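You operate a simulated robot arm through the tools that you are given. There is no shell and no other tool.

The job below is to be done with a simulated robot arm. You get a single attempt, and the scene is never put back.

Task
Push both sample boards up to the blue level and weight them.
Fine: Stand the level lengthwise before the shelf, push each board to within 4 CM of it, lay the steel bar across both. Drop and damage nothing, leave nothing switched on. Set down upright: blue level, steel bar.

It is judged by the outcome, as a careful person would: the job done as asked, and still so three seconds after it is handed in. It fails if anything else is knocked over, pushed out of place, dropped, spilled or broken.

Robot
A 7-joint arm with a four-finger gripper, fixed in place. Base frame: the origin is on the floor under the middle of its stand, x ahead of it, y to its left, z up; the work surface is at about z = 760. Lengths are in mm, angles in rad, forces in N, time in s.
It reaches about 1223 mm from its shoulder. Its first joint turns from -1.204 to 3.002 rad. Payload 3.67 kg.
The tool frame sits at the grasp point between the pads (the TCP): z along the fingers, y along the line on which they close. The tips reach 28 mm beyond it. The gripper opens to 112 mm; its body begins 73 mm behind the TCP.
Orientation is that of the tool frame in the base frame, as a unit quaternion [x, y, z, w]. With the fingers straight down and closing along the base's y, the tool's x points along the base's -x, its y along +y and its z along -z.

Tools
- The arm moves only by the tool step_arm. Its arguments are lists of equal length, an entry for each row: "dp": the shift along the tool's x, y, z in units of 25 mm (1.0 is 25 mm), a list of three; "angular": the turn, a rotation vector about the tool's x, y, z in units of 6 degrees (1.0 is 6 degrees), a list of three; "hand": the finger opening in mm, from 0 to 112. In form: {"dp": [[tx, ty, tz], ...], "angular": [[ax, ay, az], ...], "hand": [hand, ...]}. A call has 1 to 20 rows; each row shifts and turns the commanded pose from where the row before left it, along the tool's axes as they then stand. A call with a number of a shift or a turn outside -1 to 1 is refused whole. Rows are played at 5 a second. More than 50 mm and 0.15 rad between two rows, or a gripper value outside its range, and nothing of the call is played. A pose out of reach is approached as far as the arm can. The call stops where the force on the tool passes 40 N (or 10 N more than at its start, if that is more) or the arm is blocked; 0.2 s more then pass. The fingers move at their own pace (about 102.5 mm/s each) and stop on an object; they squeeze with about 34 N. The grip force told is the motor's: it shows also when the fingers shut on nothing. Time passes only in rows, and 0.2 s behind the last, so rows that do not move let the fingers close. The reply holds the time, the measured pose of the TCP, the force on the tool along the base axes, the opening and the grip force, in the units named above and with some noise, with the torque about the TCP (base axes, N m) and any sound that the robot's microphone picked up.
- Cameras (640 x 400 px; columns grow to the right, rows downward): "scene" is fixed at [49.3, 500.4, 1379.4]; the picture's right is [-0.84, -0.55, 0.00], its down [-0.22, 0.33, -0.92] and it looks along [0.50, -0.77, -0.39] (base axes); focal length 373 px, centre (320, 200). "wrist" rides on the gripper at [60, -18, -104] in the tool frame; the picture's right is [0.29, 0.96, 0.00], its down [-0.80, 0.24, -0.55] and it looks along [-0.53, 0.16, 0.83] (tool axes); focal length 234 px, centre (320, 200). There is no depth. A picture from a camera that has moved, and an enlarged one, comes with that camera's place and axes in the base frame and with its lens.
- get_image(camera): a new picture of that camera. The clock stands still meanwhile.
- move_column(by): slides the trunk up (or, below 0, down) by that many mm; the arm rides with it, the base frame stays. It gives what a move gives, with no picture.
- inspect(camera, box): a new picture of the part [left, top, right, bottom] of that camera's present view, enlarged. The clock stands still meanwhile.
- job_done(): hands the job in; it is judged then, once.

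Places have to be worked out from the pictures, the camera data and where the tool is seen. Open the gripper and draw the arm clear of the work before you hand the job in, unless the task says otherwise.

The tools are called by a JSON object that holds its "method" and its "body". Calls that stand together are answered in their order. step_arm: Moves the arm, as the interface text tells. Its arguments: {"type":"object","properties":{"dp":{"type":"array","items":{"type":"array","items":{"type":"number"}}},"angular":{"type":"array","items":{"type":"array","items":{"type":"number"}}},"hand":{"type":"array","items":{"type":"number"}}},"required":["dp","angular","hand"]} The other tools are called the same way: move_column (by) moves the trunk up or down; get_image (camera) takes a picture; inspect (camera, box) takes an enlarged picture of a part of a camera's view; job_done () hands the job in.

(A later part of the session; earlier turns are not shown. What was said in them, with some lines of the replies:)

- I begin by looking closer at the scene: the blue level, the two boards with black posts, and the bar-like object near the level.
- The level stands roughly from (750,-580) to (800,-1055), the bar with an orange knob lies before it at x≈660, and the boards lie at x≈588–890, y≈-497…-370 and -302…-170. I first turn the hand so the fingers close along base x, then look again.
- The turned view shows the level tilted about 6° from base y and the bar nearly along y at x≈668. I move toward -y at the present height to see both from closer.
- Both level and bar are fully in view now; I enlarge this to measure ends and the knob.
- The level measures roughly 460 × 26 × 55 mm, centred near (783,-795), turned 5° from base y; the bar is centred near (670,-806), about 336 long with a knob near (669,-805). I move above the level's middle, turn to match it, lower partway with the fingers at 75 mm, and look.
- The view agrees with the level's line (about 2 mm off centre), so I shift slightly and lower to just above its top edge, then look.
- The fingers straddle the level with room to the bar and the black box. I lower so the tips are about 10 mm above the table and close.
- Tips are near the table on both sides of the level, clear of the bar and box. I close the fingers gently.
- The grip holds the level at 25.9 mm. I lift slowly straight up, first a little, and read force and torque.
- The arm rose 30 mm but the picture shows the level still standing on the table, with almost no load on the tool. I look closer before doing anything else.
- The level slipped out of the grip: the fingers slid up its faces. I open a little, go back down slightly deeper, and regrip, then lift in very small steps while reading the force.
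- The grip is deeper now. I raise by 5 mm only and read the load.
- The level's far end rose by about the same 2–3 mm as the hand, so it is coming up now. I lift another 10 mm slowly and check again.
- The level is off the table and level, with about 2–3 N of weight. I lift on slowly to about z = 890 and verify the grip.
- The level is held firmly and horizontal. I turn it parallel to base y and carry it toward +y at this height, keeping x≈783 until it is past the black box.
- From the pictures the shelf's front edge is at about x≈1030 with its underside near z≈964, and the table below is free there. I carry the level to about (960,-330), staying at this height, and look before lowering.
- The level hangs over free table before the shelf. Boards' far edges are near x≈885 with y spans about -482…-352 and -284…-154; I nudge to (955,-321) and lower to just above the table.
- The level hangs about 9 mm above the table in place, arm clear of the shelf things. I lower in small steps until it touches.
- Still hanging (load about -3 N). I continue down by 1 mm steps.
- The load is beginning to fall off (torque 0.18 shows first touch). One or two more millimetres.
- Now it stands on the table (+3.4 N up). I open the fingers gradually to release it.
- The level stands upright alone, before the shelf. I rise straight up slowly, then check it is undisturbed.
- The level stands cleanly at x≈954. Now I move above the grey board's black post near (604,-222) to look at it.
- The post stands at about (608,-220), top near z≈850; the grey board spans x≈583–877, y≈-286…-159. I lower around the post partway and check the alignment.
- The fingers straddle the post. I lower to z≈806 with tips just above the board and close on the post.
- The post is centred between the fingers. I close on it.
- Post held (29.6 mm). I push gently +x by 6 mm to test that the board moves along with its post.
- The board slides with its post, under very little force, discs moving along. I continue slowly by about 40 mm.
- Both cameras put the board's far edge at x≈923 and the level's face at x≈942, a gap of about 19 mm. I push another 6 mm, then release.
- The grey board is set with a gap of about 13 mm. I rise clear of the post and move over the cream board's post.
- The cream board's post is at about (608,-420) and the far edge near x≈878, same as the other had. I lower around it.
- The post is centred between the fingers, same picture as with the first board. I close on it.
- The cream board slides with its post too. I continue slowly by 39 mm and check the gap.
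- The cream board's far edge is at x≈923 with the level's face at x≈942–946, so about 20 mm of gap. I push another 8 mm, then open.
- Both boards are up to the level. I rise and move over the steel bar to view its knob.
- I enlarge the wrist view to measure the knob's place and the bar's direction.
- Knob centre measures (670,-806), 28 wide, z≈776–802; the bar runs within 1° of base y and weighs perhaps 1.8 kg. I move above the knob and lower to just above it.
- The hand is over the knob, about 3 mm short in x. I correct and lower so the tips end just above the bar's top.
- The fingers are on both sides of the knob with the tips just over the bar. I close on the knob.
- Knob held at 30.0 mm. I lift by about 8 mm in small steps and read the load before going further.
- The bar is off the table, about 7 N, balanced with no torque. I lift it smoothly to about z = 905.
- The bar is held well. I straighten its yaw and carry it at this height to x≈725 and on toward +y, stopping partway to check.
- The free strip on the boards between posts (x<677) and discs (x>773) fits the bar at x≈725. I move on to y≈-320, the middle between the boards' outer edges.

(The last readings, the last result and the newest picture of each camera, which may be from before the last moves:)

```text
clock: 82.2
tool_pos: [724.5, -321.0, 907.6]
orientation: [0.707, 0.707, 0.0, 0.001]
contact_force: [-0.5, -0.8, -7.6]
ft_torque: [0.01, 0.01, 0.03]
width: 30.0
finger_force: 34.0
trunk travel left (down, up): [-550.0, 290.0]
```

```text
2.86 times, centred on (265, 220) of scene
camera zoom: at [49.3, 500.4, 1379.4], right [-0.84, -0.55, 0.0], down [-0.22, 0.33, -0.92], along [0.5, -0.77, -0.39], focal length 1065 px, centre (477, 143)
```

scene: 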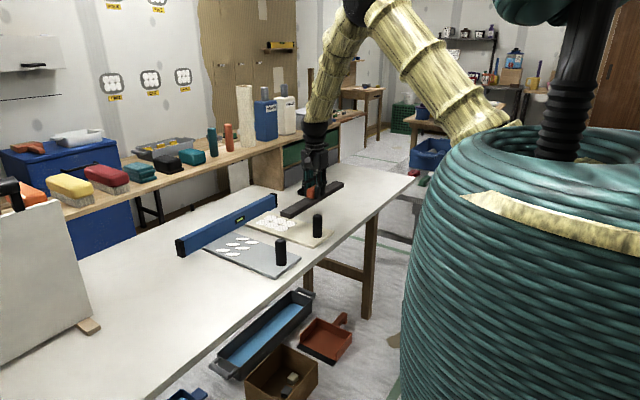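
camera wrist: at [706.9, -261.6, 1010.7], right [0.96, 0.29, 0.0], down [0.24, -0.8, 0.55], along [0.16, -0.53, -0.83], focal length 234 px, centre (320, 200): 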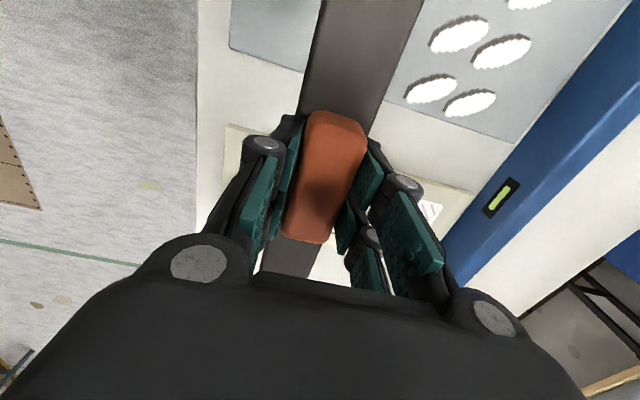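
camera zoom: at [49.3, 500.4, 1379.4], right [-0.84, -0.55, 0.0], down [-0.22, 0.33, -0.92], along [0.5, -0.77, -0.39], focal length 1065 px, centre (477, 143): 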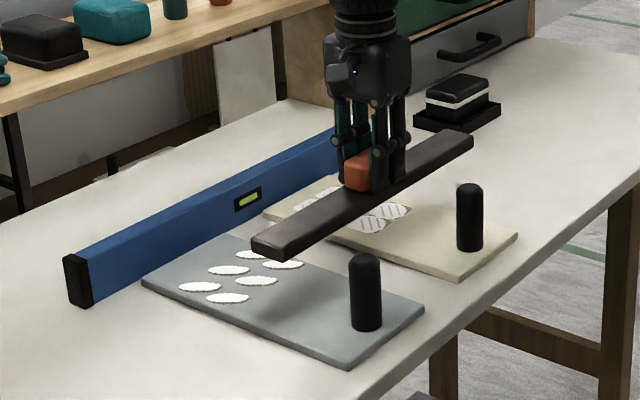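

Bar centred over both boards. I lower to about 9 mm above contact.

{"method": "step_arm", "body": {"dp": [[0.02, 0.02, 0.2], [0, 0, 0.35], [0, 0, 0.4], [0, 0, 0.4], [0, 0, 0.4], [0, 0, 0.4], [0, 0, 0.4], [0, 0, 0.35], [0, 0, 0.25], [0, 0, 0.12], [0, 0, 0]], "angular": [[0, 0, 0], [0, 0, 0], [0, 0, 0], [0, 0, 0], [0, 0, 0], [0, 0, 0], [0, 0, 0], [0, 0, 0], [0, 0, 0], [0, 0, 0], [0, 0, 0]], "hand": [0, 0, 0, 0, 0, 0, 0, 0, 0, 0, 0]}}

{"method": "get_image", "body": {"camera": "wrist"}}

{"method": "inspect", "body": {"camera": "scene", "box": [195, 170, 345, 280]}}

```text
clock: 84.6
tool_pos: [725.7, -322.2, 825.1]
orientation: [0.707, 0.707, -0.001, 0.0]
contact_force: [0.1, -0.3, -6.0]
ft_torque: [0.02, 0.0, 0.0]
width: 30.1
finger_force: 34.4
trunk travel left (down, up): [-550.0, 290.0]
```

```text
taken
camera wrist: at [707.2, -262.1, 928.5], right [0.96, 0.29, 0.0], down [0.24, -0.8, 0.55], along [0.16, -0.53, -0.83], focal length 234 px, centre (320, 200)
```

wrist: 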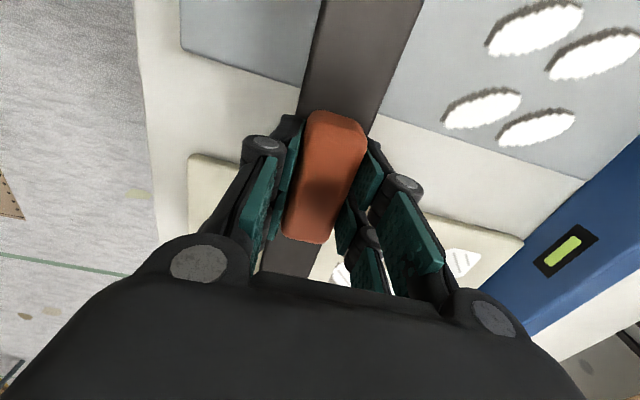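

```text
3.64 times, centred on (270, 225) of scene
camera zoom: at [49.3, 500.4, 1379.4], right [-0.84, -0.55, 0.0], down [-0.22, 0.33, -0.92], along [0.5, -0.77, -0.39], focal length 1356 px, centre (502, 109)
```

zoom: 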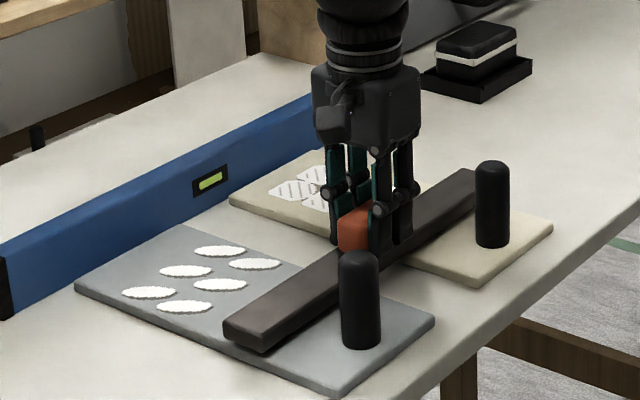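

Just above the boards, clear of posts and discs. I lower in small steps until contact.

{"method": "step_arm", "body": {"dp": [[0, 0, 0.08], [0, 0, 0.08], [0, 0, 0.06], [0, 0, 0]], "angular": [[0, 0, 0], [0, 0, 0], [0, 0, 0], [0, 0, 0]], "hand": [0, 0, 0, 0]}}

{"method": "step_arm", "body": {"dp": [[0, 0, 0.05], [0, 0, 0]], "angular": [[0, 0, 0], [0, 0, 0]], "hand": [0, 0]}}

{"method": "step_arm", "body": {"dp": [[0, 0, 0.05], [0, 0, 0]], "angular": [[0, 0, 0], [0, 0, 0]], "hand": [0, 0]}}

```text
clock: 85.6
tool_pos: [724.6, -321.1, 818.5]
orientation: [0.707, 0.707, -0.001, 0.0]
contact_force: [0.1, 0.6, -5.8]
ft_torque: [-0.01, 0.03, 0.02]
width: 29.8
finger_force: 34.6
trunk travel left (down, up): [-550.0, 290.0]
```

```text
clock: 86.2
tool_pos: [723.6, -320.5, 818.2]
orientation: [0.707, 0.707, 0.0, 0.0]
contact_force: [-0.4, -0.4, -7.0]
ft_torque: [0.06, 0.0, 0.04]
width: 30.1
finger_force: 33.8
trunk travel left (down, up): [-550.0, 290.0]
```

```text
clock: 86.8
tool_pos: [724.8, -321.3, 818.0]
orientation: [0.707, 0.707, 0.0, 0.0]
contact_force: [-1.6, 0.8, 2.2]
ft_torque: [0.94, 0.2, 0.06]
width: 29.9
finger_force: 33.8
trunk travel left (down, up): [-550.0, 290.0]
```

The bar touches, first on the grey board side (torque about x). I ease another half millimetre so both ends rest, then check.

{"method": "step_arm", "body": {"dp": [[0, 0, 0.02], [0, 0, 0]], "angular": [[0, 0, 0], [0, 0, 0]], "hand": [0, 0]}}

{"method": "inspect", "body": {"camera": "scene", "box": [195, 170, 345, 280]}}

```text
clock: 87.4
tool_pos: [723.7, -319.7, 817.2]
orientation: [0.707, 0.707, 0.0, -0.001]
contact_force: [-1.1, 2.6, 7.2]
ft_torque: [1.06, 0.22, 0.03]
width: 29.8
finger_force: 34.5
trunk travel left (down, up): [-550.0, 290.0]
```

```text
3.64 times, centred on (270, 225) of scene
camera zoom: at [49.3, 500.4, 1379.4], right [-0.84, -0.55, 0.0], down [-0.22, 0.33, -0.92], along [0.5, -0.77, -0.39], focal length 1356 px, centre (502, 109)
```

zoom: 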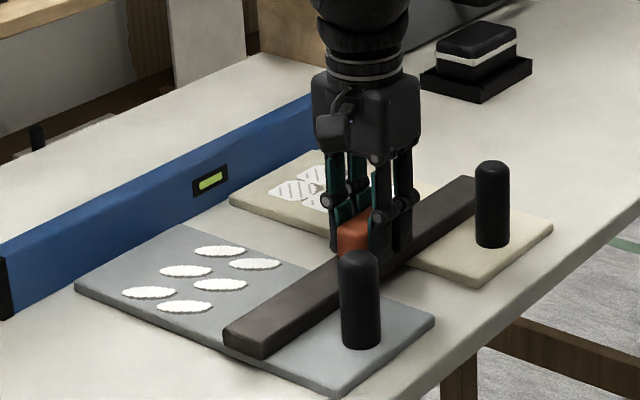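

Both ends rest now (force rose, torque stayed). I open the fingers gradually.

{"method": "step_arm", "body": {"dp": [[0, 0, 0], [0, 0, 0], [0, 0, 0], [0, 0, 0], [0, 0, 0], [0, 0, 0], [0, 0, 0]], "angular": [[0, 0, 0], [0, 0, 0], [0, 0, 0], [0, 0, 0], [0, 0, 0], [0, 0, 0], [0, 0, 0]], "hand": [30, 33, 38, 46, 56, 64, 64]}}

{"method": "get_image", "body": {"camera": "wrist"}}

{"method": "inspect", "body": {"camera": "scene", "box": [195, 170, 345, 280]}}

```text
clock: 89.0
tool_pos: [724.3, -320.8, 817.0]
orientation: [0.707, 0.707, 0.0, 0.0]
contact_force: [0.2, -0.6, -1.2]
ft_torque: [-0.04, -0.01, -0.04]
width: 64.2
finger_force: 0.0
trunk travel left (down, up): [-550.0, 290.0]
```

```text
taken
camera wrist: at [707.2, -261.5, 920.6], right [0.96, 0.29, 0.0], down [0.24, -0.8, 0.55], along [0.16, -0.53, -0.83], focal length 234 px, centre (320, 200)
```

wrist: 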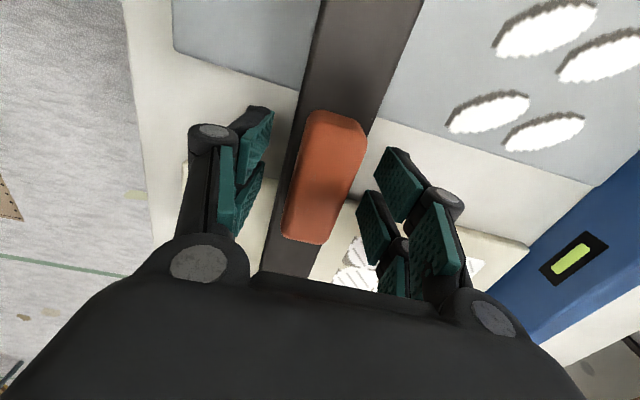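

```text
3.64 times, centred on (270, 225) of scene
camera zoom: at [49.3, 500.4, 1379.4], right [-0.84, -0.55, 0.0], down [-0.22, 0.33, -0.92], along [0.5, -0.77, -0.39], focal length 1356 px, centre (502, 109)
```

zoom: 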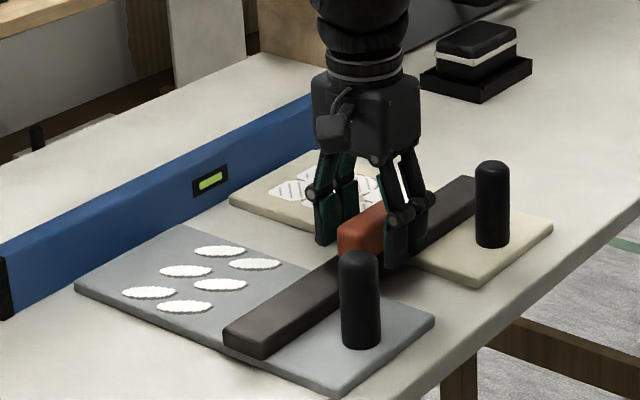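

The bar lies on both boards and is released. I rise straight up, slowly at first, and inspect the result.

{"method": "step_arm", "body": {"dp": [[0, 0, -0.2], [0, 0, -0.4], [0, 0, -0.6], [0, 0, -0.8], [0, 0, -1], [0, 0, -1], [0, 0, -1], [0, 0, -1], [0, 0, -1], [0, 0, 0]], "angular": [[0, 0, 0], [0, 0, 0], [0, 0, 0], [0, 0, 0], [0, 0, 0], [0, 0, 0], [0, 0, 0], [0, 0, 0], [0, 0, 0], [0, 0, 0]], "hand": [64, 64, 64, 64, 64, 64, 64, 64, 64, 64]}}

{"method": "get_image", "body": {"camera": "wrist"}}

{"method": "inspect", "body": {"camera": "scene", "box": [165, 160, 345, 290]}}

```text
clock: 91.2
tool_pos: [723.2, -319.9, 991.1]
orientation: [0.707, 0.707, 0.0, 0.0]
contact_force: [0.1, 0.5, -0.7]
ft_torque: [-0.01, 0.01, -0.02]
width: 63.9
finger_force: 0.0
trunk travel left (down, up): [-550.0, 290.0]
```

```text
taken
camera wrist: at [705.7, -259.7, 1095.1], right [0.96, 0.29, 0.0], down [0.24, -0.8, 0.55], along [0.16, -0.53, -0.83], focal length 234 px, centre (320, 200)
```

wrist: 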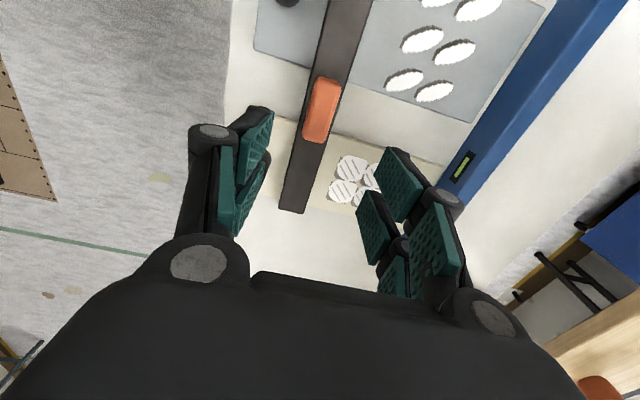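

```text
3.08 times, centred on (255, 225) of scene
camera zoom: at [49.3, 500.4, 1379.4], right [-0.84, -0.55, 0.0], down [-0.22, 0.33, -0.92], along [0.5, -0.77, -0.39], focal length 1147 px, centre (520, 123)
```

zoom: 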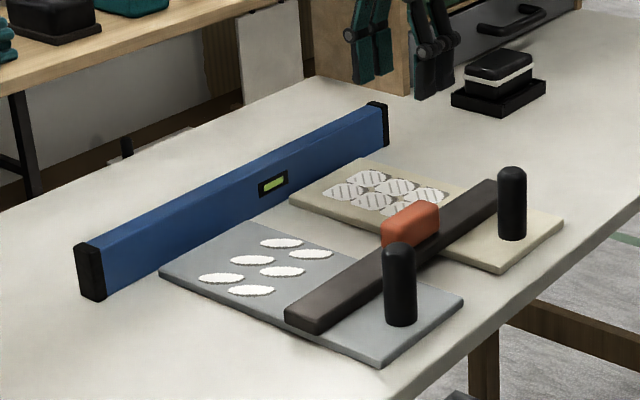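

The bar rests flat across both boards, the level stands behind with a gap of about 13 mm to each. I withdraw the arm upward and aside, opening the hand.

{"method": "step_arm", "body": {"dp": [[0, 0, -0.8], [0, 0, -1], [0, 0, -1], [-0.3, 0, -1], [-0.8, 0, -0.8], [-0.9, 0, -0.4], [-0.9, 0, 0], [-0.9, 0, 0], [-0.9, 0, 0], [-0.9, 0, 0], [-0.9, 0, 0], [-0.9, 0, 0], [-0.9, 0, 0], [-0.9, 0, 0], [-0.6, 0, 0], [0, 0, 0]], "angular": [[0, 0, 0], [0, 0, 0], [0, 0, 0], [0, 0, 0], [0, 0, 0], [0, 0, 0], [0, 0, 0], [0, 0, 0], [0, 0, 0], [0, 0, 0], [0, 0, 0], [0, 0, 0], [0, 0, 0], [0, 0, 0], [0, 0, 0], [0, 0, 0]], "hand": [64, 64, 64, 64, 80, 95, 110, 110, 110, 110, 110, 110, 110, 110, 110, 110]}}

{"method": "get_image", "body": {"camera": "scene"}}

{"method": "inspect", "body": {"camera": "scene", "box": [165, 170, 285, 260]}}

{"method": "inspect", "body": {"camera": "scene", "box": [225, 185, 345, 275]}}

```text
clock: 94.6
tool_pos: [726.2, -565.7, 1116.8]
orientation: [0.707, 0.707, 0.0, 0.0]
contact_force: [-0.1, 0.4, 0.0]
ft_torque: [-0.01, -0.06, 0.02]
width: 110.0
finger_force: 0.1
trunk travel left (down, up): [-550.0, 290.0]
```

```text
taken
```

scene: 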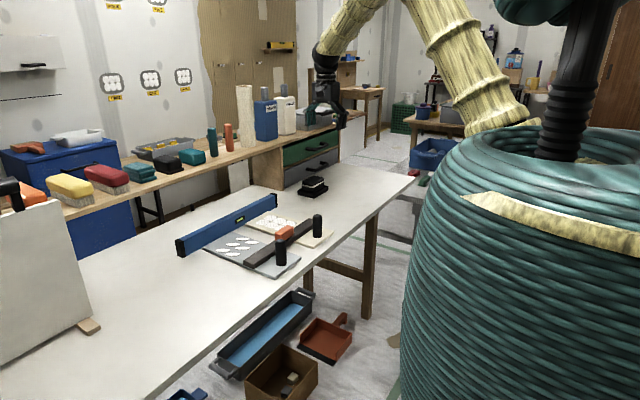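

```text
4.44 times, centred on (225, 215) of scene
camera zoom: at [49.3, 500.4, 1379.4], right [-0.84, -0.55, 0.0], down [-0.22, 0.33, -0.92], along [0.5, -0.77, -0.39], focal length 1657 px, centre (742, 133)
```

zoom: 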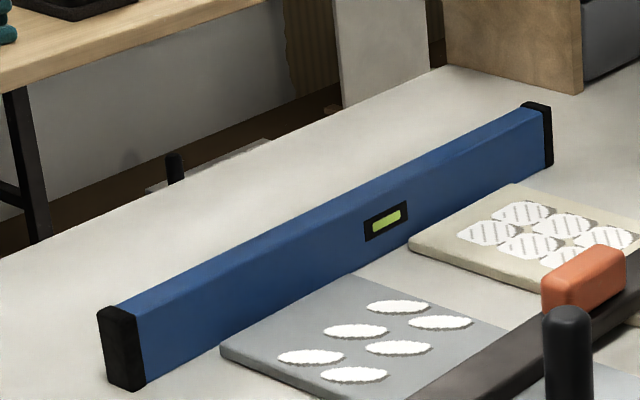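

```text
4.44 times, centred on (285, 230) of scene
camera zoom: at [49.3, 500.4, 1379.4], right [-0.84, -0.55, 0.0], down [-0.22, 0.33, -0.92], along [0.5, -0.77, -0.39], focal length 1657 px, centre (476, 67)
```

zoom: 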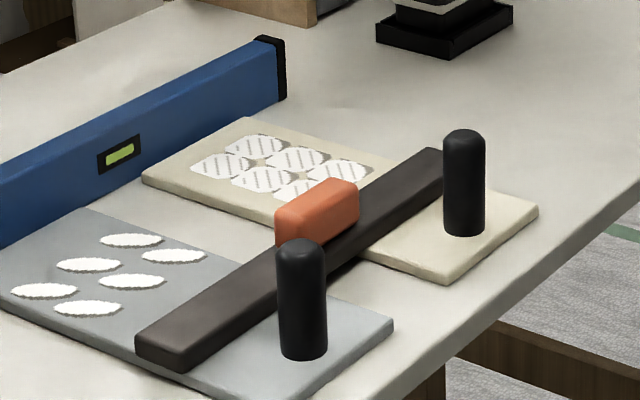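

The final pictures show the level upright and parallel before the shelf, both boards about 13–18 mm from it, the bar upright across both boards, and nothing else disturbed. The arm is clear and open, so I hand the job in.

{"method": "job_done", "body": {}}

```text
The job is handed in.
```

The job is handed in: both boards are up against the blue level and weighted with the steel bar. I don't have the verdict yet.

- **Level:** it stands upright, parallel to the shelf and about 6 cm in front of its front edge. The first time I tried to lift it, the grip slid up its sides. The level stayed standing, and I regripped lower and carried it without trouble.
- **Boards:** each was slid by its black post until about 13–18 mm from the level, judged from the pictures. The discs on them moved along with the boards.
- **Bar:** it lies knob up across both boards, between the posts and the discs.

Nothing else on the table or shelf looked disturbed, and I switched nothing on. The gripper is open and the arm is up and off to one side.
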